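You operate a simulated robot arm through the tools that you are given. There is no shell and no other tool. Be economical: measure what you need, move in short steps, check, and stop when the job is done.

The job below is to be done with a simulated robot arm. You get a single attempt, and the scene is never put back.

JOB
Sand the burrs off the blue-rimmed ring in the blue nest, then lay it on the done tray.
Fine: the burr block goes back; leave the other rings. Set down upright: orange burr block. What is to be rubbed or washed off counts as gone when no trace of it is left.

It is judged by the outcome, as a careful person would: the job done as asked, and still so three seconds after it is handed in. It fails if anything else is knocked over, pushed out of place, dropped, spilled or broken.

ROBOT AND FRAMES
A 6-joint arm with a two-finger parallel gripper, fixed in place. Base frame: the origin is at the foot of the arm, x ahead of it, y to its left, z up; the work surface is at about z = 0.86. Readings come in m, degrees, newtons and seconds.
With the tool pointing down near the work surface it reaches from about 0.24 to 0.64 m from the base axis. Its first joint turns from -66.0 to 66.0 degrees. Payload 2.7 kg.
Tool frame: the origin (TCP) lies between the finger pads and is the grasp point; the fingertips stand 0.023 m ahead of it; z points along the fingers, y is the line along which they close. Largest opening 0.094 m; finger width 0.038, thickness 0.01; the body of the gripper, 0.054 by 0.096 m, starts 0.039 m behind the TCP.
Orientation is that of the tool frame in the base frame, as a unit quaternion [x, y, z, w]. With the fingers straight down and closing along the base's y, the tool's x points along the base's -x, its y along +y and its z along -z.

CONTROLS
- The arm moves only by the tool arm_command. Its argument "deltas" is one flat list of numbers, 7 for each row, row after row: the turn, a rotation vector about the base's x, y, z in degrees, then the shift along the base's x, y, z in m, then the opening, from 0 (shut) to 1 (fully open). In form: [ax, ay, az, dx, dy, dz, grip, ax, ay, az, dx, dy, dz, grip, ...]. A call has 1 to 10 rows; each row shifts and turns the commanded pose from where the row before left it. Each row takes 0.2 s and may step no farther than 0.05 m and 8.6 degrees from the row before; otherwise, or with a gripper value out of range, the whole call is refused. Where a pose cannot be reached the arm comes as near as it can. A force on the tool above 40 N (or 10 N above the force at the start of the call, whichever is more), or a blocked arm, ends the call early, and 0.2 s more pass. Each finger travels about 0.045 m/s and halts on what it meets, pressing with about 41 N; the grip force reading is that of the motor and also rises with nothing between the fingers. The clock runs only during rows and for 0.2 s after the last one: add rows that do not move to give the fingers time. It gives the time, the measured TCP pose, the force on the tool (base axes), the opening and the grip force at its end, in the units of the frame above (readings bear some noise), with the torque about the TCP (base axes, N m) and any sound that the robot's microphone picked up.
- Cameras (640 x 400 px; columns grow to the right, rows downward): "scene" is fixed at [0.0838, -0.4428, 1.4019]; the picture's right is [0.66, -0.75, 0.00], its down [-0.45, -0.40, -0.80] and it looks along [0.60, 0.53, -0.60] (base axes); focal length 332 px, centre (320, 200). "wrist" rides on the gripper at [0.086, 0.016, -0.074] in the tool frame; the picture's right is [-0.18, 0.98, 0.00], its down [-0.58, -0.11, -0.81] and it looks along [-0.79, -0.15, 0.59] (tool axes); focal length 243 px, centre (320, 200). There is no depth. A picture from a camera that has moved, and an enlarged one, comes with that camera's place and axes in the base frame and with its lens.
- get_image(camera): a new picture of that camera. No time passes.
- zoom(camera, box): a new picture of the part [left, top, right, bottom] of that camera's present view, enlarged. No time passes.
- sign_off(): hands the job in; it is judged then, once.

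Work in short steps. Places have to be worked out from the pictures, the camera data and where the tool is seen: move nearer, look again, correct. Check each grasp and each placing, and mend what went wrong. You have 120 turns and 84 pictures in all, those below and enlarged ones among them. Open the gripper and draw the arm clear of the work before you hand the job in, unless the task says otherwise; then end with one line.

The tools are called after "Emit:" by a JSON object that holds its "fn" and its "kwargs". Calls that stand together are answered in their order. arm_command: Moves the arm, as the interface text tells. Its arguments: {"type":"object","properties":{"deltas":{"type":"array","items":{"type":"number"}}},"required":["deltas"]} The other tools are called the same way: get_image (camera) takes a picture; zoom (camera, box) takes an enlarged picture of a part of a camera's view; sign_off () hands the job in.

At the start:

```text
t: 0.0
ee_pos: [0.4811, 0.0708, 1.1603]
tcp_rot: [-0.001, 1.0, 0.0, -0.001]
force: [0.1, -0.2, 0.4]
torque: [0.04, -0.01, 0.01]
opening: 0.0943
grasp_force: 0.1
```

scene: 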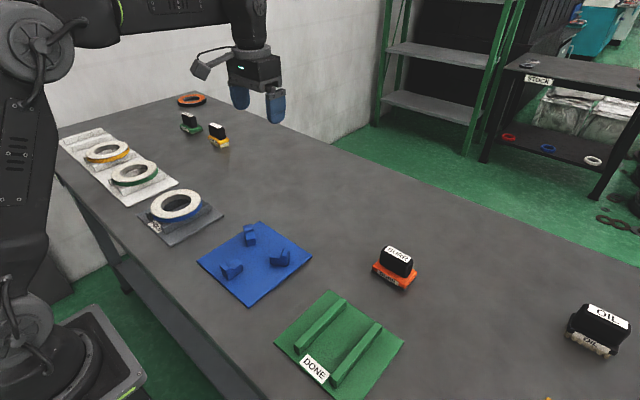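
wrist: 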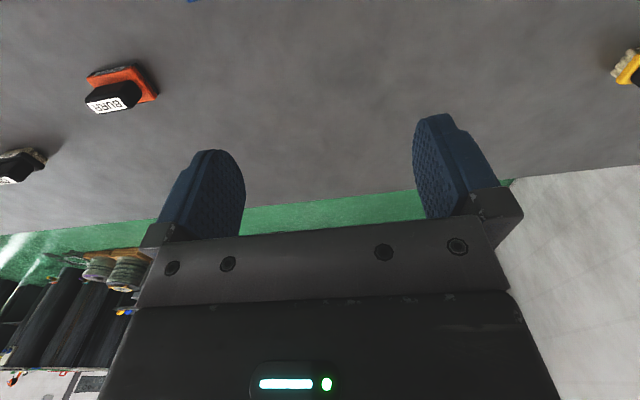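

I'll start by zooming in on the rings, nest and blocks to see what is what.

Emit:
{"fn": "zoom", "kwargs": {"camera": "scene", "box": [50, 120, 230, 240]}}

Emit:
{"fn": "zoom", "kwargs": {"camera": "scene", "box": [190, 210, 430, 390]}}

```text
3.33 times, centred on (140, 180) of scene
camera zoom: at [0.0838, -0.4428, 1.4019], right [0.66, -0.75, 0.0], down [-0.45, -0.4, -0.8], along [0.6, 0.53, -0.6], focal length 1106 px, centre (920, 267)
```

zoom: 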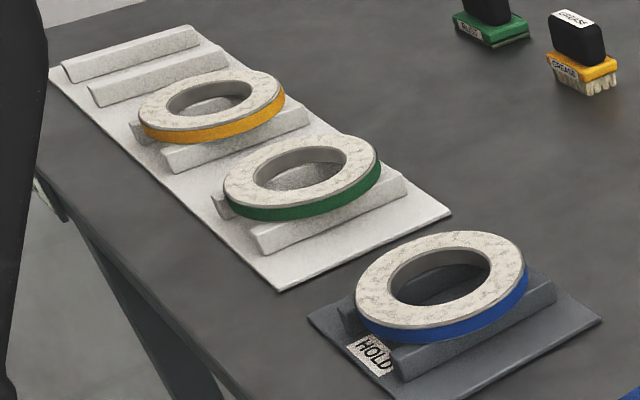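

```text
2.22 times, centred on (310, 300) of scene
camera zoom: at [0.0838, -0.4428, 1.4019], right [0.66, -0.75, 0.0], down [-0.45, -0.4, -0.8], along [0.6, 0.53, -0.6], focal length 737 px, centre (342, -22)
```

zoom: 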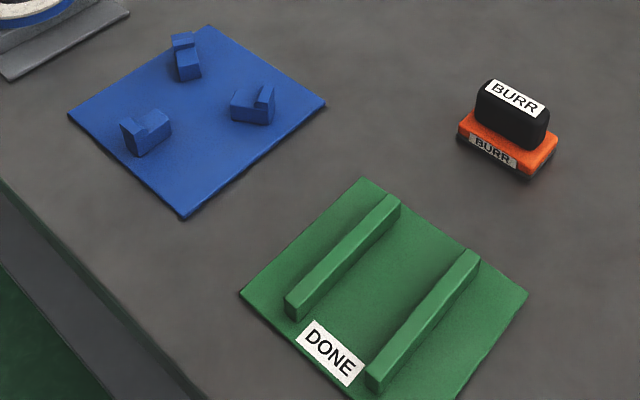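

The blue-rimmed ring sits at about (0.337, 0.257) on the HOLD tray, ~0.127 m across. I put the nest centre at about (0.368, -0.002), the done tray at about (0.342, -0.260) and the burr block at about (0.53, -0.255). I'll yaw the tool +90° so the fingers close along x, and look at the ring from the -y side.

Emit:
{"fn": "arm_command", "kwargs": {"deltas": [0, 0, 8.5, -0.01, -0.004, -0.01, 1, 0, 0, 8.5, -0.01, -0.004, -0.01, 1, 0, 0, 8.5, -0.01, -0.004, -0.01, 1, 0, 0, 8.5, -0.01, -0.004, -0.01, 1, 0, 0, 8.5, -0.01, -0.004, -0.01, 1, 0, 0, 8.5, -0.01, -0.004, -0.01, 1, 0, 0, 8.5, -0.01, -0.004, -0.01, 1, 0, 0, 8.5, -0.01, -0.004, -0.01, 1, 0, 0, 8.5, -0.01, -0.004, -0.01, 1, 0, 0, 8.5, -0.01, -0.004, -0.01, 1]}}

Emit:
{"fn": "arm_command", "kwargs": {"deltas": [0, 0, 5, 0, 0, 0, 1]}}

Emit:
{"fn": "get_image", "kwargs": {"camera": "wrist"}}

```text
t: 2.2
ee_pos: [0.381, 0.0344, 1.0607]
tcp_rot: [-0.676, 0.737, 0.0, 0.0]
force: [0.4, 0.1, -0.2]
torque: [0.03, -0.01, 0.03]
opening: 0.0938
grasp_force: 0.0
```

```text
t: 2.6
ee_pos: [0.3809, 0.0327, 1.0611]
tcp_rot: [0.708, -0.706, 0.0, 0.0]
force: [0.2, 0.5, 0.1]
torque: [-0.02, -0.02, -0.04]
opening: 0.0938
grasp_force: 0.2
```

```text
79 pictures are left
camera wrist: at [0.3643, -0.053, 1.1343], right [-0.98, 0.18, 0.0], down [0.11, 0.58, 0.81], along [0.15, 0.79, -0.59], focal length 243 px, centre (320, 200)
```

wrist: 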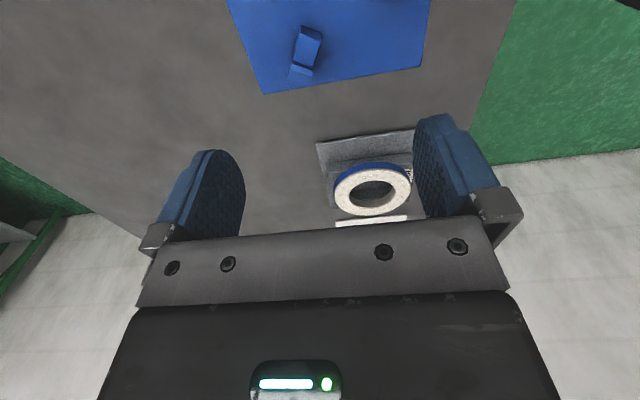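

The wrist view puts the ring at about (0.340, 0.247), close to the first estimate. I'll zoom on the ring for its centre, edges and burrs.

Emit:
{"fn": "zoom", "kwargs": {"camera": "wrist", "box": [300, 120, 428, 232]}}

Emit:
{"fn": "zoom", "kwargs": {"camera": "scene", "box": [130, 180, 226, 240]}}

Emit:
{"fn": "zoom", "kwargs": {"camera": "scene", "box": [360, 235, 440, 300]}}

```text
3.57 times, centred on (364, 176) of wrist
camera zoom: at [0.3643, -0.053, 1.1343], right [-0.98, 0.18, 0.0], down [0.11, 0.58, 0.81], along [0.15, 0.79, -0.59], focal length 866 px, centre (163, 286)
```

zoom: 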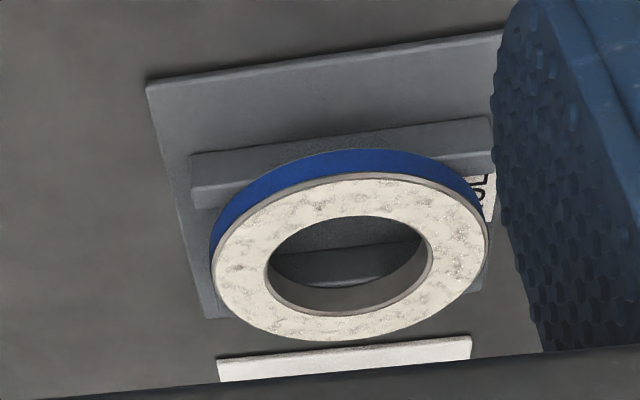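

```text
6.67 times, centred on (178, 210) of scene
camera zoom: at [0.0837, -0.4428, 1.4019], right [0.66, -0.75, 0.0], down [-0.45, -0.4, -0.8], along [0.6, 0.53, -0.6], focal length 2211 px, centre (1267, 133)
```

zoom: 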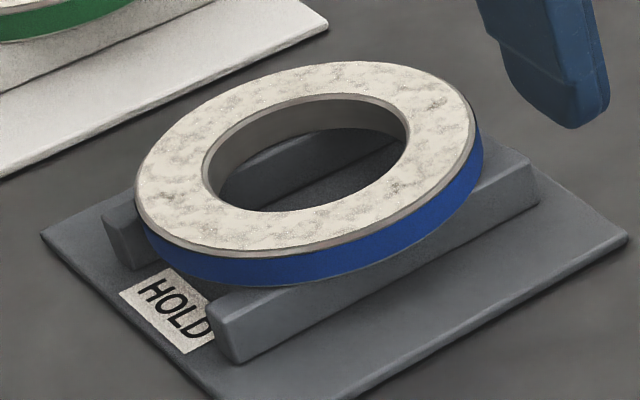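

```text
6.15 times, centred on (400, 268) of scene
camera zoom: at [0.0837, -0.4428, 1.4019], right [0.66, -0.75, 0.0], down [-0.45, -0.4, -0.8], along [0.6, 0.53, -0.6], focal length 2041 px, centre (-172, -215)
```

zoom: 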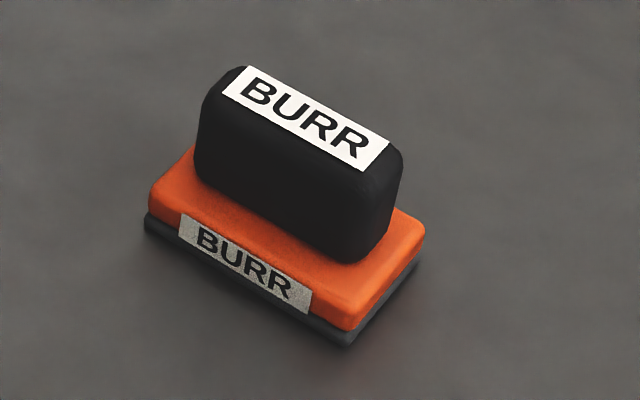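

Only a mottled white burr layer on the ring's top face needs rubbing off. Combining both views, the ring centre is about (0.339, 0.262), top z≈0.897, outer radius 0.064 and hole radius 0.039. I'll go above the far (+x) wall, which is between the ridges and will also be clear of the nest's jaws.

Emit:
{"fn": "arm_command", "kwargs": {"deltas": [0, 0, 0, 0.002, 0.0458, -0.012, 0.65, 0, 0, 0, 0.002, 0.0458, -0.012, 0.65, 0, 0, 0, 0.002, 0.0458, -0.012, 0.65, 0, 0, 0, 0.002, 0.0458, -0.012, 0.65, 0, 0, 0, 0.001, 0.0458, -0.012, 0.65, 0, 0, 0, 0, 0, -0.03, 0.65, 0, 0, 0, 0, 0, 0, 0.65]}}

Emit:
{"fn": "get_image", "kwargs": {"camera": "wrist"}}

Emit:
{"fn": "zoom", "kwargs": {"camera": "scene", "box": [120, 130, 280, 230]}}

```text
t: 4.2
ee_pos: [0.391, 0.2611, 0.973]
tcp_rot: [0.707, -0.707, 0.0, 0.0]
force: [-0.2, -0.1, 0.0]
torque: [-0.01, 0.0, -0.02]
opening: 0.0611
grasp_force: 0.2
```

```text
75 pictures are left
camera wrist: at [0.374, 0.1753, 1.046], right [-0.98, 0.18, 0.0], down [0.11, 0.58, 0.81], along [0.15, 0.79, -0.59], focal length 243 px, centre (320, 200)
```

wrist: 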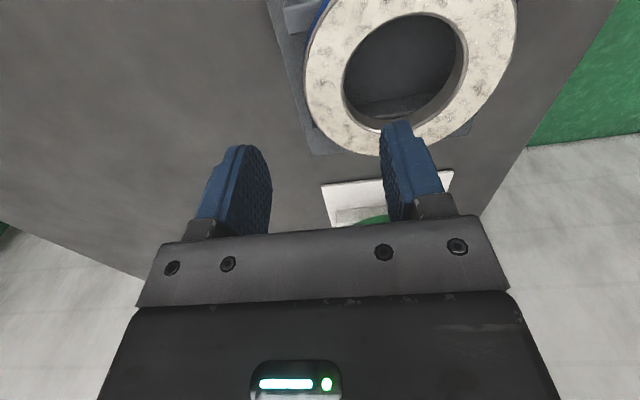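

```text
4.00 times, centred on (200, 180) of scene
camera zoom: at [0.0838, -0.4428, 1.4019], right [0.66, -0.75, 0.0], down [-0.45, -0.4, -0.8], along [0.6, 0.53, -0.6], focal length 1327 px, centre (800, 280)
```

zoom: 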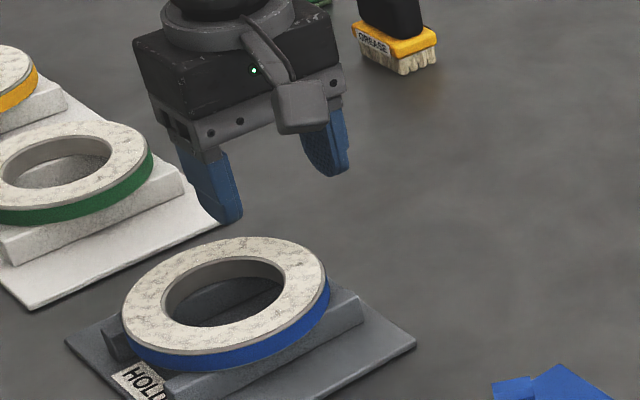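

This closer view puts the centre near (0.339, 0.256), so I'll shift y slightly and descend to grasp height with the fingers straddling the wall.

Emit:
{"fn": "arm_command", "kwargs": {"deltas": [0, 0, 0, 0, -0.005, -0.03, 0.65, 0, 0, 0, 0, 0, -0.025, 0.65, 0, 0, 0, 0, 0, -0.018, 0.65, 0, 0, 0, 0, 0, 0, 0.65]}}

Emit:
{"fn": "zoom", "kwargs": {"camera": "scene", "box": [120, 150, 248, 230]}}

Emit:
{"fn": "get_image", "kwargs": {"camera": "wrist"}}

```text
t: 5.2
ee_pos: [0.388, 0.2551, 0.8993]
tcp_rot: [0.707, -0.707, 0.0, 0.0]
force: [0.2, 0.7, 0.2]
torque: [-0.01, 0.04, 0.01]
opening: 0.0612
grasp_force: 0.1
```

```text
5.00 times, centred on (184, 190) of scene
camera zoom: at [0.0838, -0.4428, 1.4019], right [0.66, -0.75, 0.0], down [-0.45, -0.4, -0.8], along [0.6, 0.53, -0.6], focal length 1658 px, centre (1000, 250)
```

zoom: 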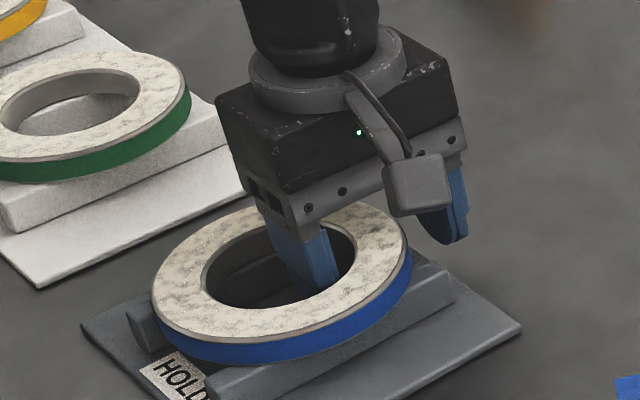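

```text
72 pictures are left
camera wrist: at [0.3723, 0.1692, 0.9721], right [-0.98, 0.18, 0.0], down [0.11, 0.58, 0.81], along [0.15, 0.79, -0.59], focal length 243 px, centre (320, 200)
```

wrist: 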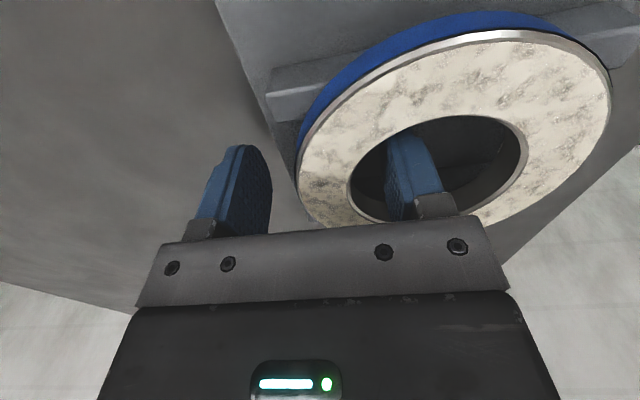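

The inner finger is in the hole and the outer one is clear outside, so I'll close on the wall.

Emit:
{"fn": "arm_command", "kwargs": {"deltas": [0, 0, 0, 0, 0, 0, 0.4, 0, 0, 0, 0, 0, 0, 0.3, 0, 0, 0, 0, 0, 0, 0.2, 0, 0, 0, 0, 0, 0, 0.1, 0, 0, 0, 0, 0, 0, 0.1, 0, 0, 0, 0, 0, 0, 0.1]}}

Emit:
{"fn": "zoom", "kwargs": {"camera": "scene", "box": [120, 150, 248, 230]}}

```text
t: 6.6
ee_pos: [0.3882, 0.2553, 0.899]
tcp_rot: [-0.707, 0.707, 0.0, 0.0]
force: [1.5, 1.1, -0.2]
torque: [0.19, -0.25, -0.12]
opening: 0.033
grasp_force: 41.0
```

```text
5.00 times, centred on (184, 190) of scene
camera zoom: at [0.0838, -0.4427, 1.4019], right [0.66, -0.75, 0.0], down [-0.45, -0.4, -0.8], along [0.6, 0.53, -0.6], focal length 1658 px, centre (1000, 250)
```

zoom: 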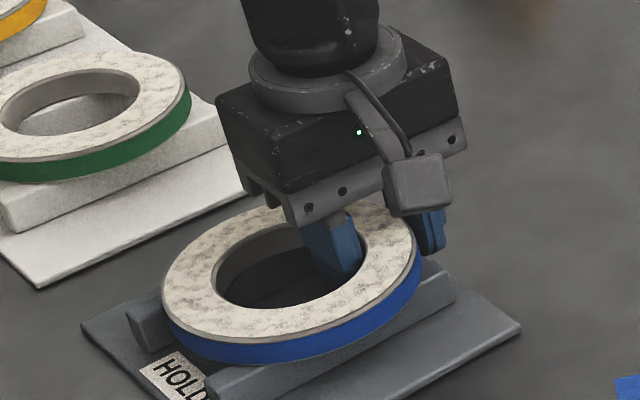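

The ring wall is gripped at 41 N with a 0.033 opening, which puts the ring centre about 0.0475 behind the TCP in x. I'll lift slowly.

Emit:
{"fn": "arm_command", "kwargs": {"deltas": [0, 0, 0, 0, 0, 0.005, 0.1, 0, 0, 0, 0, 0, 0.015, 0.1, 0, 0, 0, 0, 0, 0.03, 0.1, 0, 0, 0, 0, 0, 0.03, 0.1, 0, 0, 0, 0, 0, 0, 0.1]}}

Emit:
{"fn": "get_image", "kwargs": {"camera": "wrist"}}

Emit:
{"fn": "zoom", "kwargs": {"camera": "scene", "box": [104, 110, 264, 230]}}

```text
t: 7.8
ee_pos: [0.3896, 0.2562, 0.9796]
tcp_rot: [0.707, -0.707, 0.0, 0.0]
force: [-0.4, 0.7, -8.4]
torque: [0.0, -0.41, 0.0]
opening: 0.0332
grasp_force: 40.7
```

```text
70 pictures are left
camera wrist: at [0.3728, 0.1714, 1.053], right [-0.98, 0.18, 0.0], down [0.11, 0.58, 0.81], along [0.15, 0.79, -0.59], focal length 243 px, centre (320, 200)
```

wrist: 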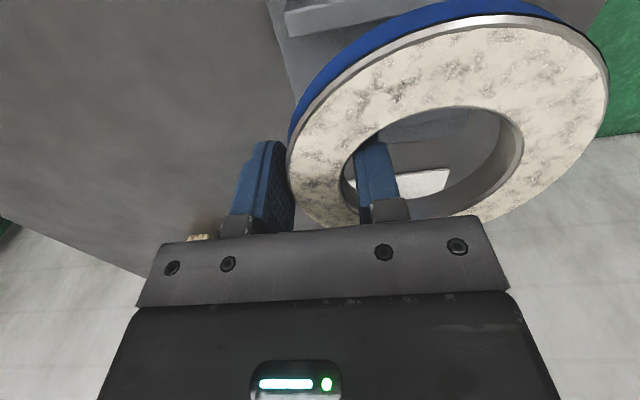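

```text
3.33 times, centred on (184, 170) of scene
camera zoom: at [0.0838, -0.4427, 1.4019], right [0.66, -0.75, 0.0], down [-0.45, -0.4, -0.8], along [0.6, 0.53, -0.6], focal length 1106 px, centre (773, 300)
```

zoom: 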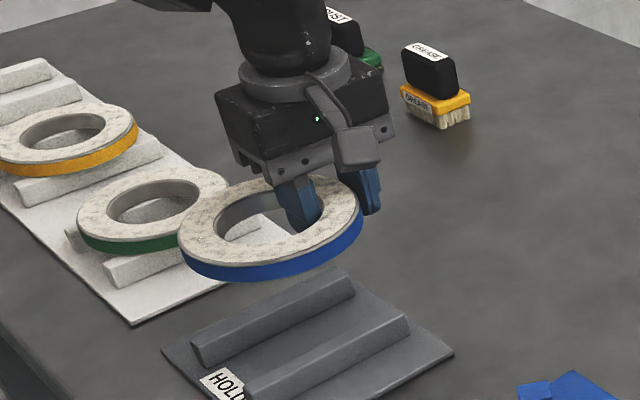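

The ring is lifted cleanly (8.4 N) and level. I'll carry it above the nest at the same height.

Emit:
{"fn": "arm_command", "kwargs": {"deltas": [0, 0, 0, 0.0032, -0.0323, 0, 0.1, 0, 0, 0, 0.0032, -0.0323, 0, 0.1, 0, 0, 0, 0.0032, -0.0323, 0, 0.1, 0, 0, 0, 0.0032, -0.0323, 0, 0.1, 0, 0, 0, 0.0032, -0.0323, 0, 0.1, 0, 0, 0, 0.0032, -0.0323, 0, 0.1, 0, 0, 0, 0.0032, -0.0323, 0, 0.1, 0, 0, 0, 0.0032, -0.0323, 0, 0.1, 0, 0, 0, 0, 0, 0, 0.1, 0, 0, 0, 0, 0, 0, 0.1]}}

Emit:
{"fn": "get_image", "kwargs": {"camera": "wrist"}}

Emit:
{"fn": "zoom", "kwargs": {"camera": "scene", "box": [180, 150, 340, 310]}}

```text
t: 10.0
ee_pos: [0.4157, -0.0023, 0.9805]
tcp_rot: [-0.707, 0.707, 0.0, 0.001]
force: [0.9, 1.1, -8.2]
torque: [-0.01, -0.36, 0.0]
opening: 0.0334
grasp_force: 41.4
```

```text
68 pictures are left
camera wrist: at [0.4005, -0.0872, 1.0539], right [-0.98, 0.18, 0.0], down [0.11, 0.58, 0.81], along [0.15, 0.79, -0.59], focal length 243 px, centre (320, 200)
```

wrist: 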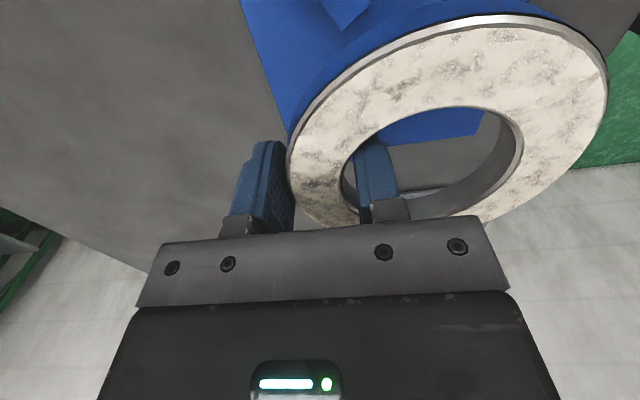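

```text
2.50 times, centred on (260, 230) of scene
camera zoom: at [0.0838, -0.4428, 1.4019], right [0.66, -0.75, 0.0], down [-0.45, -0.4, -0.8], along [0.6, 0.53, -0.6], focal length 829 px, centre (470, 125)
```

zoom: 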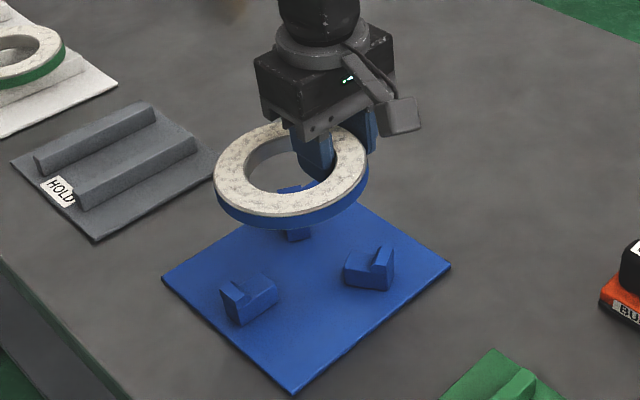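

The ring centre is computed near (0.369, -0.001) and the nest plate centre near (0.367, -0.003), so they're close. I'll zoom on the jaws to check their step radius and height before lowering.

Emit:
{"fn": "zoom", "kwargs": {"camera": "scene", "box": [220, 200, 316, 290]}}

```text
4.44 times, centred on (268, 245) of scene
camera zoom: at [0.0838, -0.4428, 1.4019], right [0.66, -0.75, 0.0], down [-0.45, -0.4, -0.8], along [0.6, 0.53, -0.6], focal length 1474 px, centre (551, 0)
```

zoom: 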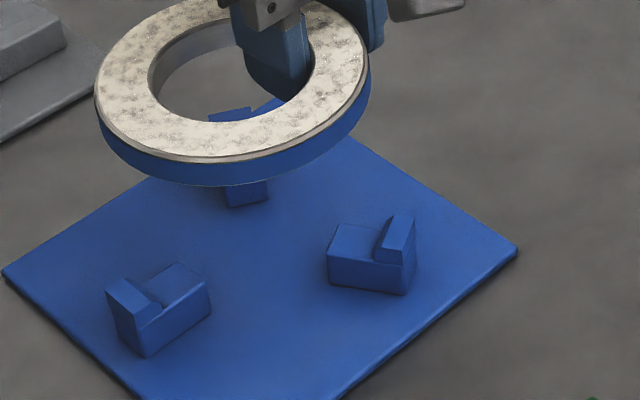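

The jaws have an inner step (z≈0.88) and an outer fin at radius ~0.064. Jaw-based centre is about (0.369, 0.000), matching the ring's current position. I'll lower to just above the fins and check.

Emit:
{"fn": "arm_command", "kwargs": {"deltas": [0, 0, 0, 0, 0, -0.03, 0.1, 0, 0, 0, 0, 0.001, -0.025, 0.1, 0, 0, 0, 0, 0, -0.009, 0.1, 0, 0, 0, 0, 0, 0, 0.1]}}

Emit:
{"fn": "zoom", "kwargs": {"camera": "scene", "box": [210, 200, 306, 290]}}

Emit:
{"fn": "get_image", "kwargs": {"camera": "wrist"}}

```text
t: 11.0
ee_pos: [0.4171, -0.0016, 0.9123]
tcp_rot: [-0.707, 0.707, 0.0, 0.0]
force: [0.4, 0.0, -8.5]
torque: [-0.01, -0.41, 0.04]
opening: 0.0335
grasp_force: 40.9
```

```text
4.44 times, centred on (258, 245) of scene
camera zoom: at [0.0839, -0.4428, 1.4019], right [0.66, -0.75, 0.0], down [-0.45, -0.4, -0.8], along [0.6, 0.53, -0.6], focal length 1474 px, centre (596, 0)
```

zoom: 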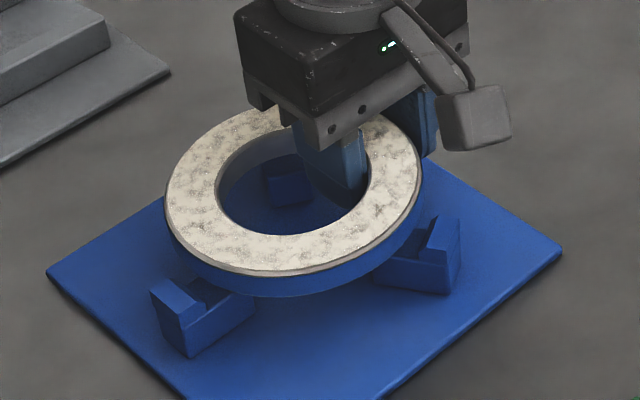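

```text
64 pictures are left
camera wrist: at [0.4002, -0.0864, 0.9857], right [-0.98, 0.18, 0.0], down [0.11, 0.58, 0.81], along [0.15, 0.79, -0.59], focal length 243 px, centre (320, 200)
```

wrist: 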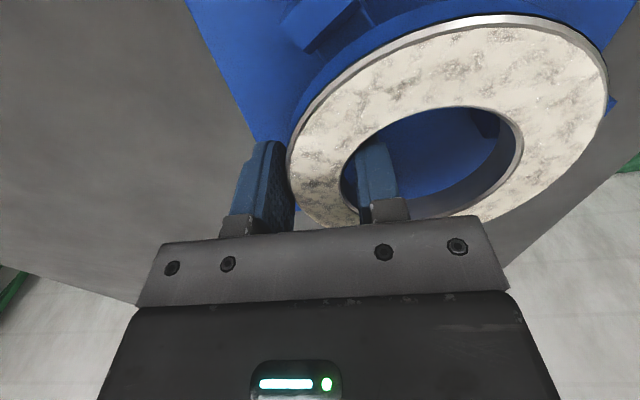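

The ring sits right over the steps, perhaps 1–2 mm to the left in the picture. I'll nudge it (+0.001, -0.001) and lower in small steps, watching force.

Emit:
{"fn": "arm_command", "kwargs": {"deltas": [0, 0, 0, 0.001, -0.001, -0.003, 0.1, 0, 0, 0, 0, 0, -0.003, 0.1, 0, 0, 0, 0, 0, -0.002, 0.1, 0, 0, 0, 0, 0, 0, 0.1]}}

Emit:
{"fn": "zoom", "kwargs": {"camera": "scene", "box": [210, 200, 306, 290]}}

```text
t: 12.0
ee_pos: [0.4163, -0.0025, 0.9077]
tcp_rot: [-0.707, 0.708, 0.001, 0.0]
force: [-0.9, 0.3, -8.6]
torque: [-0.01, -0.41, 0.0]
opening: 0.033
grasp_force: 40.7
```

```text
4.44 times, centred on (258, 245) of scene
camera zoom: at [0.0839, -0.4428, 1.4019], right [0.66, -0.75, 0.0], down [-0.45, -0.4, -0.8], along [0.6, 0.53, -0.6], focal length 1474 px, centre (596, 0)
```

zoom: 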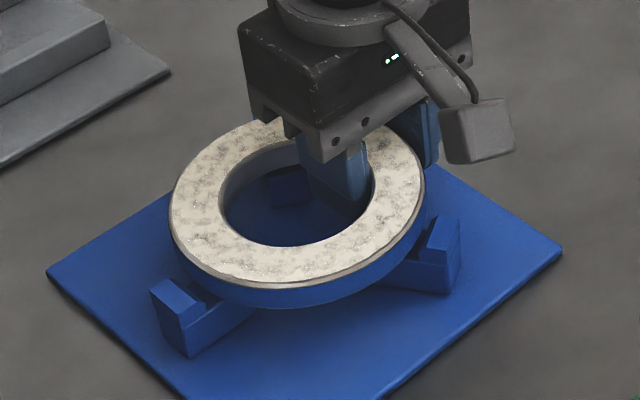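

The ring is centred between the fins with no contact yet, so I'll keep lowering.

Emit:
{"fn": "arm_command", "kwargs": {"deltas": [0, 0, 0, 0, 0, -0.003, 0.1, 0, 0, 0, 0, 0, -0.002, 0.1, 0, 0, 0, 0, 0, -0.002, 0.1, 0, 0, 0, 0, 0, -0.002, 0.1, 0, 0, 0, 0, 0, 0, 0.1]}}

Emit:
{"fn": "zoom", "kwargs": {"camera": "scene", "box": [210, 200, 306, 290]}}

```text
t: 13.2
ee_pos: [0.4166, -0.0018, 0.8992]
tcp_rot: [-0.707, 0.707, -0.001, 0.001]
force: [-5.8, 5.3, 22.4]
torque: [0.0, 0.54, -0.17]
opening: 0.0336
grasp_force: 41.4
```

```text
4.44 times, centred on (258, 245) of scene
camera zoom: at [0.0834, -0.4427, 1.4019], right [0.66, -0.75, 0.0], down [-0.45, -0.4, -0.8], along [0.6, 0.53, -0.6], focal length 1474 px, centre (596, 0)
```

zoom: 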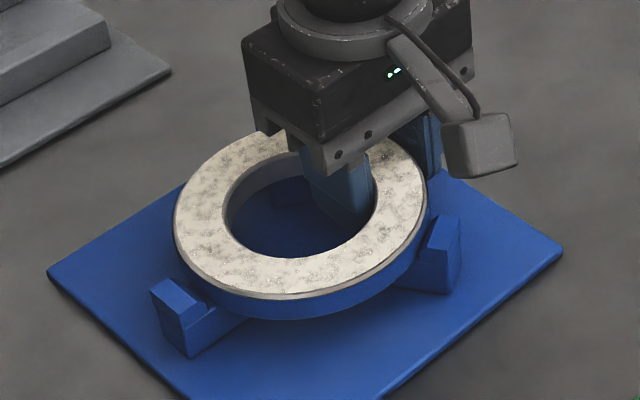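

It touched down at TCP z≈0.899, the expected step height. The side force points away from the right jaw, so I'll ease off 1 mm away from it, then open.

Emit:
{"fn": "arm_command", "kwargs": {"deltas": [0, 0, 0, -0.001, 0.001, 0.0015, 0.1, 0, 0, 0, 0, 0, 0, 0.2, 0, 0, 0, 0, 0, 0, 0.3, 0, 0, 0, 0, 0, 0, 0.4, 0, 0, 0, 0, 0, 0, 0.5, 0, 0, 0, 0, 0, 0, 0.6, 0, 0, 0, 0, 0, 0, 0.65, 0, 0, 0, 0, 0, 0, 0.65]}}

Emit:
{"fn": "zoom", "kwargs": {"camera": "scene", "box": [210, 200, 306, 290]}}

Emit:
{"fn": "get_image", "kwargs": {"camera": "wrist"}}

```text
t: 15.0
ee_pos: [0.4167, -0.0034, 0.9005]
tcp_rot: [0.707, -0.707, 0.0, 0.0]
force: [-0.1, 0.2, 0.4]
torque: [0.0, -0.01, 0.02]
opening: 0.0614
grasp_force: 0.1
```

```text
4.44 times, centred on (258, 245) of scene
camera zoom: at [0.0838, -0.4428, 1.4019], right [0.66, -0.75, 0.0], down [-0.45, -0.4, -0.8], along [0.6, 0.53, -0.6], focal length 1474 px, centre (596, 0)
```

zoom: 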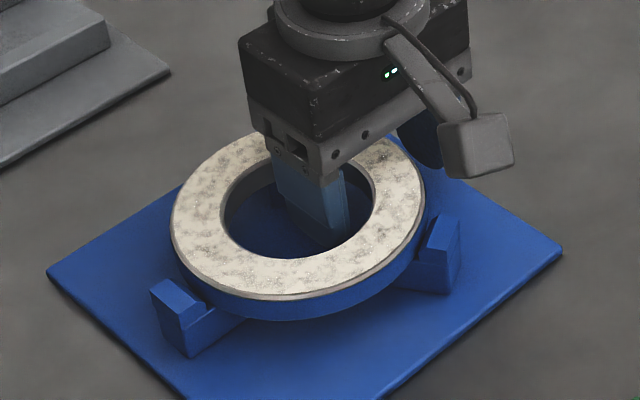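

```text
60 pictures are left
camera wrist: at [0.3989, -0.0881, 0.9722], right [-0.98, 0.18, 0.0], down [0.11, 0.58, 0.81], along [0.15, 0.79, -0.59], focal length 243 px, centre (320, 200)
```

wrist: 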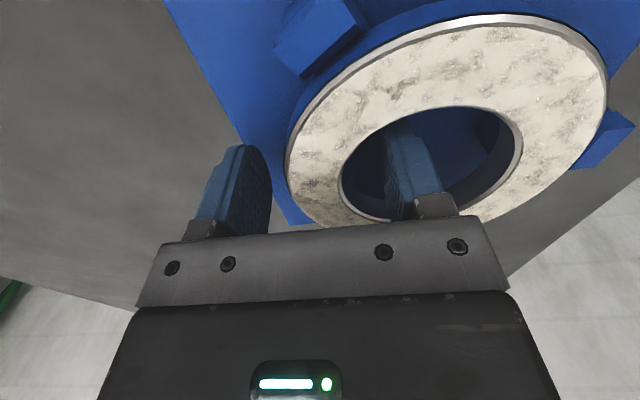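

The ring sits level in the nest. I'll lift clear and check it before going to the burr block, whose handle is thin along x, so the same yaw works.

Emit:
{"fn": "arm_command", "kwargs": {"deltas": [0, 0, 0, 0, 0, 0.02, 0.65, 0, 0, 0, 0, 0, 0.04, 0.65, 0, 0, 0, 0, 0, 0.04, 0.65, 0, 0, 0, 0.02, -0.045, 0, 0.65, 0, 0, 0, 0.025, -0.045, 0, 0.65, 0, 0, 0, 0.025, -0.04, 0, 0.65, 0, 0, 0, 0, 0, 0, 0.65]}}

Emit:
{"fn": "zoom", "kwargs": {"camera": "scene", "box": [210, 205, 306, 285]}}

Emit:
{"fn": "get_image", "kwargs": {"camera": "wrist"}}

```text
refused: row 5 steps farther than a row can; nothing moved
```

```text
5.00 times, centred on (258, 245) of scene
camera zoom: at [0.0838, -0.4428, 1.4019], right [0.66, -0.75, 0.0], down [-0.45, -0.4, -0.8], along [0.6, 0.53, -0.6], focal length 1658 px, centre (630, -25)
```

zoom: 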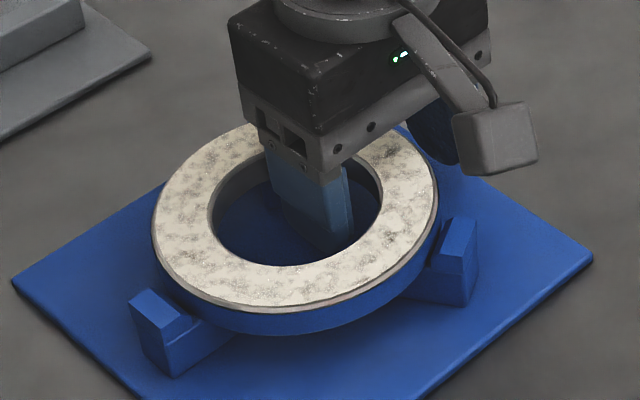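

```text
58 pictures are left
camera wrist: at [0.3989, -0.0881, 0.9722], right [-0.98, 0.18, 0.0], down [0.11, 0.58, 0.81], along [0.15, 0.79, -0.59], focal length 243 px, centre (320, 200)
```

wrist: 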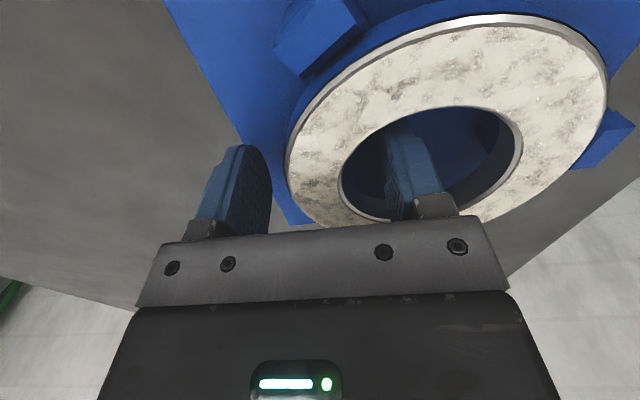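

One row was too long, so nothing moved. I'll resend it with shorter steps.

Emit:
{"fn": "arm_command", "kwargs": {"deltas": [0, 0, 0, 0, 0, 0.02, 0.65, 0, 0, 0, 0, 0, 0.04, 0.65, 0, 0, 0, 0, 0, 0.04, 0.65, 0, 0, 0, 0.02, -0.03, 0, 0.65, 0, 0, 0, 0.02, -0.035, 0, 0.65, 0, 0, 0, 0.02, -0.035, 0, 0.65, 0, 0, 0, 0.02, -0.03, 0, 0.65, 0, 0, 0, 0, 0, 0, 0.65]}}

Emit:
{"fn": "zoom", "kwargs": {"camera": "scene", "box": [210, 205, 306, 285]}}

```text
t: 16.8
ee_pos: [0.4941, -0.132, 0.9978]
tcp_rot: [-0.707, 0.707, -0.001, -0.001]
force: [0.2, -0.6, 0.0]
torque: [-0.04, 0.03, 0.02]
opening: 0.0613
grasp_force: 0.1
```

```text
5.00 times, centred on (258, 245) of scene
camera zoom: at [0.0837, -0.4428, 1.4019], right [0.66, -0.75, 0.0], down [-0.45, -0.4, -0.8], along [0.6, 0.53, -0.6], focal length 1658 px, centre (630, -25)
```

zoom: 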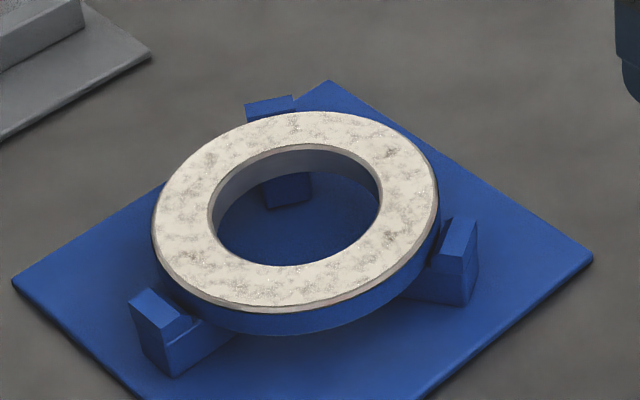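

The ring is well seated, centre about (0.3686, -0.0015). Now I'll move above the burr block's handle at about (0.535, -0.252).

Emit:
{"fn": "arm_command", "kwargs": {"deltas": [0, 0, 0, 0.0135, -0.04, -0.005, 0.65, 0, 0, 0, 0.0135, -0.04, -0.005, 0.65, 0, 0, 0, 0.0135, -0.04, -0.005, 0.65, 0, 0, 0, 0, 0, -0.01, 0.65, 0, 0, 0, 0, 0, 0, 0.65]}}

Emit:
{"fn": "get_image", "kwargs": {"camera": "wrist"}}

Emit:
{"fn": "zoom", "kwargs": {"camera": "scene", "box": [340, 180, 468, 300]}}

```text
t: 18.0
ee_pos: [0.5341, -0.253, 0.9731]
tcp_rot: [0.707, -0.707, 0.0, 0.0]
force: [-1.3, 0.5, 0.0]
torque: [-0.01, -0.02, 0.02]
opening: 0.0612
grasp_force: 0.1
```

```text
56 pictures are left
camera wrist: at [0.5179, -0.3392, 1.0455], right [-0.98, 0.18, 0.0], down [0.11, 0.58, 0.81], along [0.15, 0.79, -0.59], focal length 243 px, centre (320, 200)
```

wrist: 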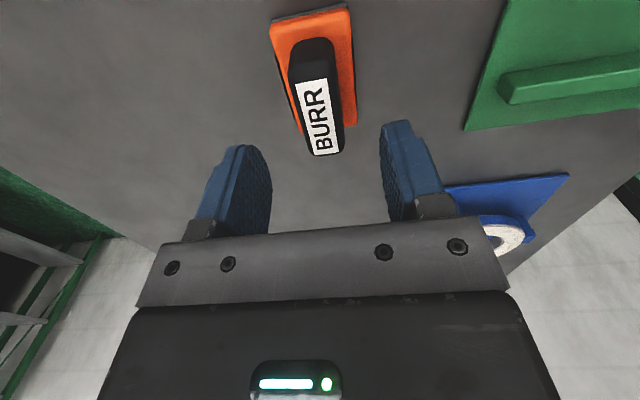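

```text
3.33 times, centred on (404, 240) of scene
camera zoom: at [0.0837, -0.4428, 1.4019], right [0.66, -0.75, 0.0], down [-0.45, -0.4, -0.8], along [0.6, 0.53, -0.6], focal length 1106 px, centre (40, 67)
```

zoom: 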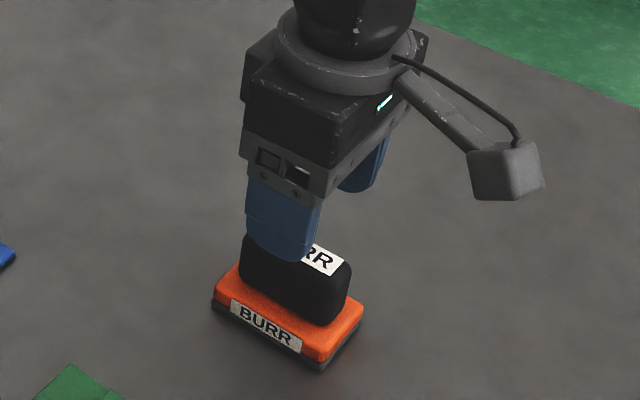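

The wrist view puts the handle at (0.535, -0.252), right under the TCP. I'll descend and grip it.

Emit:
{"fn": "arm_command", "kwargs": {"deltas": [0, 0, 0, 0.001, 0, -0.025, 0.65, 0, 0, 0, 0, 0, -0.025, 0.65, 0, 0, 0, 0, 0, -0.012, 0.65, 0, 0, 0, 0, 0, 0, 0.65]}}

Emit:
{"fn": "zoom", "kwargs": {"camera": "scene", "box": [340, 200, 460, 300]}}

Emit:
{"fn": "get_image", "kwargs": {"camera": "wrist"}}

```text
t: 19.0
ee_pos: [0.5352, -0.2528, 0.9105]
tcp_rot: [0.707, -0.707, 0.0, 0.0]
force: [-0.1, 0.3, -0.2]
torque: [-0.04, 0.01, 0.02]
opening: 0.0612
grasp_force: 0.1
```

```text
4.00 times, centred on (400, 250) of scene
camera zoom: at [0.0838, -0.4428, 1.4019], right [0.66, -0.75, 0.0], down [-0.45, -0.4, -0.8], along [0.6, 0.53, -0.6], focal length 1327 px, centre (0, 0)
```

zoom: 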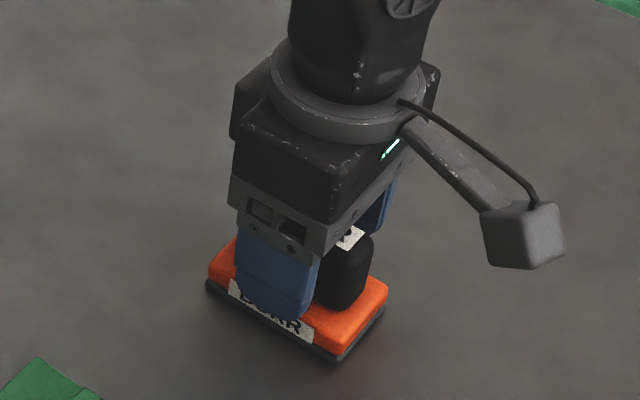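

```text
53 pictures are left
camera wrist: at [0.5203, -0.3391, 0.9829], right [-0.98, 0.18, 0.0], down [0.11, 0.58, 0.81], along [0.15, 0.79, -0.59], focal length 243 px, centre (320, 200)
```

wrist: 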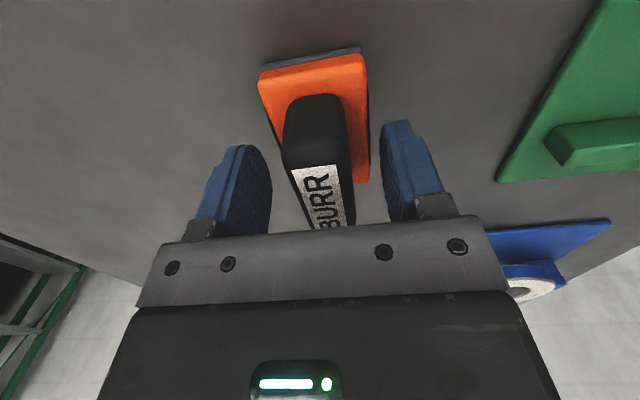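

The fingers straddle the handle with no contact. I'll close on it.

Emit:
{"fn": "arm_command", "kwargs": {"deltas": [0, 0, 0, 0, 0, 0, 0.4, 0, 0, 0, 0, 0, 0, 0.2, 0, 0, 0, 0, 0, 0, 0.1, 0, 0, 0, 0, 0, 0, 0.05, 0, 0, 0, 0, 0, 0, 0.05, 0, 0, 0, 0, 0, 0, 0.05]}}

Emit:
{"fn": "get_image", "kwargs": {"camera": "wrist"}}

```text
t: 20.4
ee_pos: [0.5361, -0.2545, 0.9101]
tcp_rot: [-0.707, 0.707, 0.0, 0.001]
force: [-0.3, -0.2, 0.0]
torque: [0.02, -0.01, 0.02]
opening: 0.0267
grasp_force: 41.5
```

```text
52 pictures are left
camera wrist: at [0.5202, -0.3392, 0.9833], right [-0.98, 0.18, 0.0], down [0.11, 0.58, 0.81], along [0.15, 0.79, -0.59], focal length 243 px, centre (320, 200)
```

wrist: 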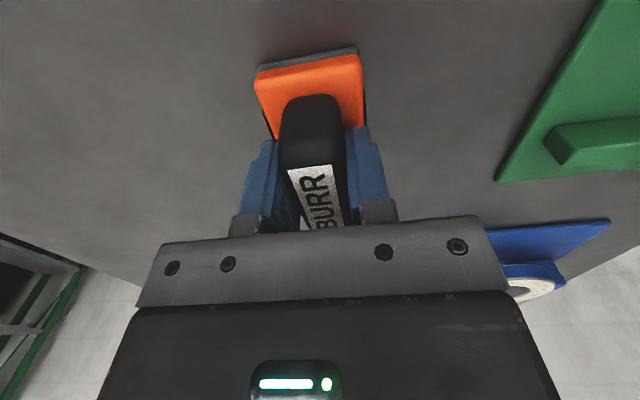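

The handle is firmly held (0.0267 opening), and the sole bottom lies about 0.050 below the TCP. I'll lift and carry it to above the ring on the -60° jaw side.

Emit:
{"fn": "arm_command", "kwargs": {"deltas": [0, 0, 0, 0, 0, 0.02, 0.05, 0, 0, 0, 0, 0, 0.03, 0.05, 0, 0, 0, 0, 0, 0.03, 0.05, 0, 0, 0, -0.024, 0.0354, 0, 0.05, 0, 0, 0, -0.024, 0.0354, 0, 0.05, 0, 0, 0, -0.024, 0.0354, 0, 0.05, 0, 0, 0, -0.024, 0.0354, 0, 0.05, 0, 0, 0, -0.024, 0.0354, 0, 0.05, 0, 0, 0, -0.024, 0.0354, 0, 0.05, 0, 0, 0, 0, 0, 0, 0.05]}}

Emit:
{"fn": "zoom", "kwargs": {"camera": "scene", "box": [210, 170, 338, 290]}}

```text
t: 22.6
ee_pos: [0.3915, -0.0381, 0.9937]
tcp_rot: [0.707, -0.707, 0.0, 0.0]
force: [-0.7, 0.2, -1.6]
torque: [-0.03, 0.01, -0.03]
opening: 0.0267
grasp_force: 41.2
```

```text
3.33 times, centred on (274, 230) of scene
camera zoom: at [0.0838, -0.4428, 1.4019], right [0.66, -0.75, 0.0], down [-0.45, -0.4, -0.8], along [0.6, 0.53, -0.6], focal length 1106 px, centre (473, 100)
```

zoom: 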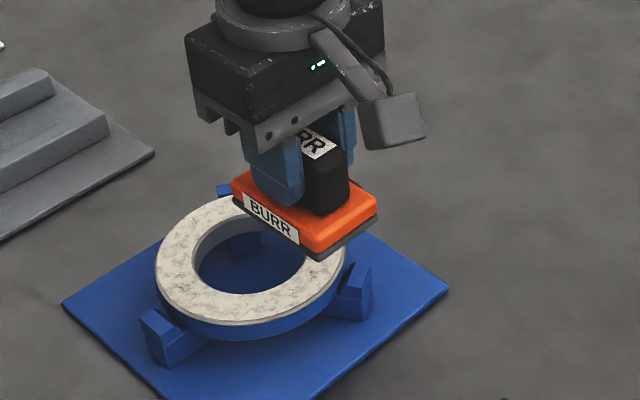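

The block is level above the ring (1.6 N). I'll descend to about 4 mm above expected contact.

Emit:
{"fn": "arm_command", "kwargs": {"deltas": [0, 0, 0, 0, 0, -0.02, 0.05, 0, 0, 0, 0, 0, -0.015, 0.05, 0, 0, 0, 0, 0, -0.004, 0.05, 0, 0, 0, 0, 0, 0, 0.05]}}

Emit:
{"fn": "arm_command", "kwargs": {"deltas": [0, 0, 0, 0, 0, -0.001, 0.05, 0, 0, 0, 0, 0, -0.001, 0.05, 0, 0, 0, 0, 0, 0, 0.05]}}

```text
t: 23.6
ee_pos: [0.3926, -0.0401, 0.9562]
tcp_rot: [-0.707, 0.707, 0.0, 0.0]
force: [0.2, 1.2, -1.2]
torque: [0.01, 0.03, -0.01]
opening: 0.0265
grasp_force: 41.1
```

```text
t: 24.4
ee_pos: [0.3928, -0.0396, 0.9534]
tcp_rot: [-0.707, 0.707, -0.001, 0.002]
force: [-8.6, 10.1, 36.9]
torque: [0.43, 0.84, -0.12]
opening: 0.0262
grasp_force: 40.9
```

Contact came sooner than estimated, at TCP z≈0.9534 with 37 N. I'll back off 1.3 mm and read the force.

Emit:
{"fn": "arm_command", "kwargs": {"deltas": [0, 0, 0, 0, 0, 0.0013, 0.05, 0, 0, 0, 0, 0, 0, 0.05]}}

Emit:
{"fn": "zoom", "kwargs": {"camera": "scene", "box": [210, 190, 322, 290]}}

```text
t: 25.0
ee_pos: [0.392, -0.0393, 0.9534]
tcp_rot: [0.707, -0.707, 0.002, -0.001]
force: [-10.1, 5.9, 36.6]
torque: [0.65, 0.31, 0.1]
opening: 0.0267
grasp_force: 40.5
```

```text
4.00 times, centred on (266, 240) of scene
camera zoom: at [0.083, -0.4426, 1.402], right [0.66, -0.75, 0.0], down [-0.45, -0.4, -0.8], along [0.6, 0.53, -0.6], focal length 1327 px, centre (536, 40)
```

zoom: 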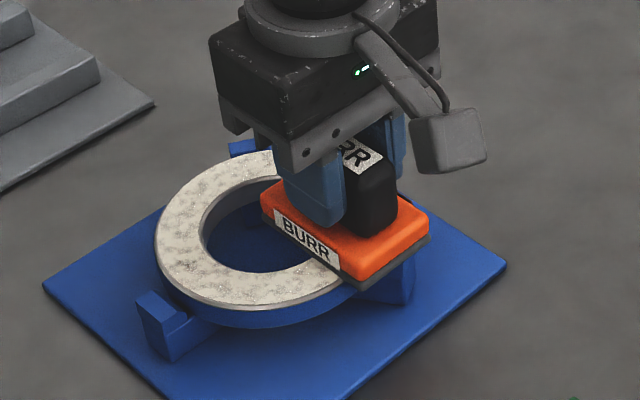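

It's still pressing at 37 N because the commanded pose sits below the measured one. I'll raise in 0.7 mm rows until the force is light.

Emit:
{"fn": "arm_command", "kwargs": {"deltas": [0, 0, 0, 0, 0, 0.0007, 0.05, 0, 0, 0, 0, 0, 0.0007, 0.05, 0, 0, 0, 0, 0, 0, 0.05]}}

```text
t: 25.8
ee_pos: [0.3934, -0.0401, 0.9536]
tcp_rot: [0.707, -0.707, 0.0, 0.0]
force: [0.8, 3.5, 11.6]
torque: [0.05, -0.19, 0.01]
opening: 0.0265
grasp_force: 41.1
```

Force is now about 12 N. The ring could tip if pressed hard between jaws, so I'll lighten by 0.4 mm and start rubbing along a circle of radius 0.046, counter-clockwise.

Emit:
{"fn": "arm_command", "kwargs": {"deltas": [0, 0, 0, 0.0091, 0.0078, 0.0004, 0.05, 0, 0, 0, 0.0068, 0.0099, 0, 0.05, 0, 0, 0, 0.004, 0.0113, 0, 0.05, 0, 0, 0, 0.0009, 0.012, 0, 0.05, 0, 0, 0, -0.0022, 0.0118, 0, 0.05]}}

Emit:
{"fn": "zoom", "kwargs": {"camera": "scene", "box": [210, 190, 322, 290]}}

```text
t: 27.0
ee_pos: [0.4104, 0.0133, 0.9543]
tcp_rot: [-0.707, 0.707, 0.0, -0.001]
force: [-0.2, -0.2, -0.9]
torque: [-0.05, -0.03, -0.01]
opening: 0.0264
grasp_force: 40.9
```

```text
4.00 times, centred on (266, 240) of scene
camera zoom: at [0.0838, -0.4428, 1.4019], right [0.66, -0.75, 0.0], down [-0.45, -0.4, -0.8], along [0.6, 0.53, -0.6], focal length 1327 px, centre (536, 40)
```

zoom: 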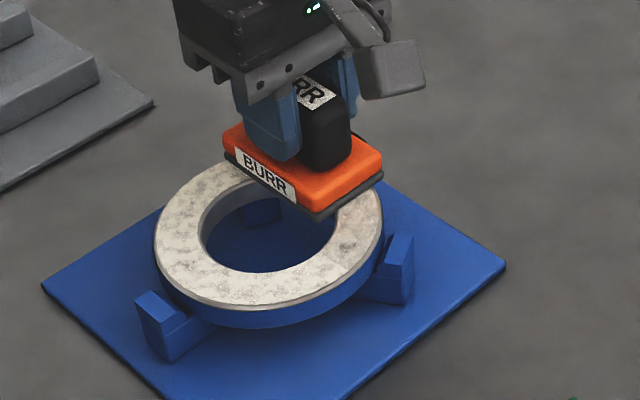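

Contact was lost in that stretch (surface or arm height varies by under a millimetre), though the burr seems slightly lighter where it was pressed. I'll lower 0.6 mm and read.

Emit:
{"fn": "arm_command", "kwargs": {"deltas": [0, 0, 0, 0, 0, -0.0006, 0.05, 0, 0, 0, 0, 0, 0, 0.05]}}

```text
t: 27.6
ee_pos: [0.4105, 0.0134, 0.9538]
tcp_rot: [0.708, -0.706, 0.0, 0.0]
force: [-0.2, -0.1, 1.3]
torque: [-0.12, 0.02, -0.01]
opening: 0.0264
grasp_force: 41.1
```

Light contact (~3 N). I'll lower another 0.3 mm and continue round the circle.

Emit:
{"fn": "arm_command", "kwargs": {"deltas": [0, 0, 0, -0.0051, 0.0109, -0.0003, 0.05, 0, 0, 0, -0.0078, 0.0091, 0, 0.05, 0, 0, 0, -0.0099, 0.0068, 0, 0.05]}}

Emit:
{"fn": "arm_command", "kwargs": {"deltas": [0, 0, 0, -0.0113, 0.004, 0, 0.05, 0, 0, 0, -0.012, 0.0009, 0, 0.05, 0, 0, 0, -0.0118, -0.0022, 0, 0.05]}}

Emit:
{"fn": "zoom", "kwargs": {"camera": "scene", "box": [210, 190, 322, 290]}}

```text
t: 28.4
ee_pos: [0.3878, 0.0405, 0.9548]
tcp_rot: [-0.707, 0.707, 0.0, 0.0]
force: [1.7, -1.3, 4.7]
torque: [-0.2, -0.04, 0.02]
opening: 0.0266
grasp_force: 40.8
```

```text
t: 29.2
ee_pos: [0.3527, 0.0423, 0.9538]
tcp_rot: [0.707, -0.707, 0.0, 0.0]
force: [1.1, 0.4, 2.0]
torque: [-0.08, 0.03, -0.01]
opening: 0.0263
grasp_force: 40.9
```

```text
4.00 times, centred on (266, 240) of scene
camera zoom: at [0.0838, -0.4428, 1.4019], right [0.66, -0.75, 0.0], down [-0.45, -0.4, -0.8], along [0.6, 0.53, -0.6], focal length 1327 px, centre (536, 40)
```

zoom: 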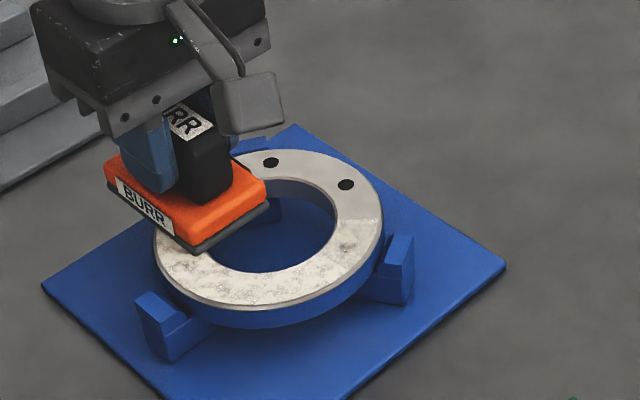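

The sanding works: where the block rubbed, clean metal and two holes have appeared. I'll continue round at the same light force, 0.1 mm lower.

Emit:
{"fn": "arm_command", "kwargs": {"deltas": [0, 0, 0, -0.0109, -0.0051, -0.0001, 0.05, 0, 0, 0, -0.0091, -0.0078, 0, 0.05, 0, 0, 0, -0.0068, -0.0099, 0, 0.05]}}

Emit:
{"fn": "arm_command", "kwargs": {"deltas": [0, 0, 0, -0.004, -0.0113, 0, 0.05, 0, 0, 0, -0.0009, -0.012, 0, 0.05, 0, 0, 0, 0.0022, -0.0118, 0, 0.05]}}

```text
t: 30.0
ee_pos: [0.3287, 0.0193, 0.9522]
tcp_rot: [-0.706, 0.708, -0.001, 0.003]
force: [3.6, 6.8, 20.5]
torque: [-0.28, 0.33, -0.05]
opening: 0.0264
grasp_force: 41.1
```

```text
t: 30.8
ee_pos: [0.3234, -0.0173, 0.955]
tcp_rot: [-0.707, 0.707, 0.0, 0.0]
force: [-1.3, 6.6, 18.0]
torque: [0.18, -0.23, 0.11]
opening: 0.0264
grasp_force: 40.8
```

The force rose to about 18 N here over a jaw. I'll raise 0.6 mm before the unsupported stretch and go on.

Emit:
{"fn": "arm_command", "kwargs": {"deltas": [0, 0, 0, 0.0051, -0.0109, 0.0007, 0.05, 0, 0, 0, 0.0078, -0.0091, 0, 0.05]}}

Emit:
{"fn": "zoom", "kwargs": {"camera": "scene", "box": [210, 190, 322, 290]}}

```text
t: 31.4
ee_pos: [0.3356, -0.0358, 0.9551]
tcp_rot: [0.707, -0.707, -0.001, 0.001]
force: [-5.6, 5.4, 17.2]
torque: [0.26, -0.03, 0.05]
opening: 0.0267
grasp_force: 41.3
```

```text
4.00 times, centred on (266, 240) of scene
camera zoom: at [0.0834, -0.4427, 1.4019], right [0.66, -0.75, 0.0], down [-0.45, -0.4, -0.8], along [0.6, 0.53, -0.6], focal length 1327 px, centre (536, 40)
```

zoom: 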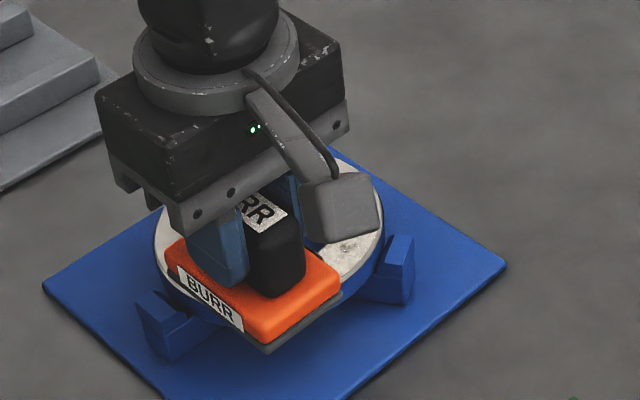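

Force is still about 17 N, so I'll lift another 0.6 mm while carrying on around.

Emit:
{"fn": "arm_command", "kwargs": {"deltas": [0, 0, 0, 0.0099, -0.0068, 0.0006, 0.05, 0, 0, 0, 0.0113, -0.004, 0, 0.05]}}

Emit:
{"fn": "arm_command", "kwargs": {"deltas": [0, 0, 0, 0.012, -0.0009, 0, 0.05, 0, 0, 0, 0.0118, 0.0022, 0, 0.05]}}

```text
t: 32.0
ee_pos: [0.3578, -0.0464, 0.9547]
tcp_rot: [0.707, -0.707, 0.0, -0.001]
force: [-2.8, 0.3, 8.5]
torque: [-0.01, -0.03, 0.04]
opening: 0.0266
grasp_force: 41.3
```

```text
t: 32.6
ee_pos: [0.3822, -0.0454, 0.953]
tcp_rot: [0.707, -0.707, 0.0, -0.001]
force: [-0.5, -1.0, -1.1]
torque: [-0.02, 0.0, 0.01]
opening: 0.0266
grasp_force: 40.7
```

Contact just went off near 290°, so I'll lower 0.6 mm and continue through 0°.

Emit:
{"fn": "arm_command", "kwargs": {"deltas": [0, 0, 0, 0.0109, 0.0051, -0.0006, 0.05, 0, 0, 0, 0.0091, 0.0078, 0, 0.05]}}

Emit:
{"fn": "arm_command", "kwargs": {"deltas": [0, 0, 0, 0.0068, 0.0099, -0.0001, 0.05, 0, 0, 0, 0.004, 0.0113, 0, 0.05, 0, 0, 0, 0.0009, 0.012, 0, 0.05]}}

Emit:
{"fn": "zoom", "kwargs": {"camera": "scene", "box": [210, 190, 322, 290]}}

```text
t: 33.2
ee_pos: [0.4005, -0.031, 0.9547]
tcp_rot: [-0.707, 0.708, 0.0, 0.0]
force: [0.7, -0.2, -1.5]
torque: [0.0, -0.02, 0.03]
opening: 0.0264
grasp_force: 41.4
```

```text
t: 34.0
ee_pos: [0.4124, 0.0003, 0.9542]
tcp_rot: [0.707, -0.707, 0.0, 0.0]
force: [-0.7, 0.9, -1.7]
torque: [-0.03, -0.01, -0.01]
opening: 0.0264
grasp_force: 41.3
```

```text
4.00 times, centred on (266, 240) of scene
camera zoom: at [0.0838, -0.4428, 1.4019], right [0.66, -0.75, 0.0], down [-0.45, -0.4, -0.8], along [0.6, 0.53, -0.6], focal length 1327 px, centre (536, 40)
```

zoom: 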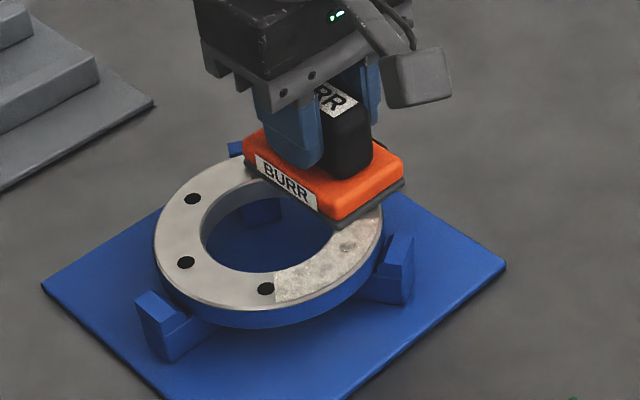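

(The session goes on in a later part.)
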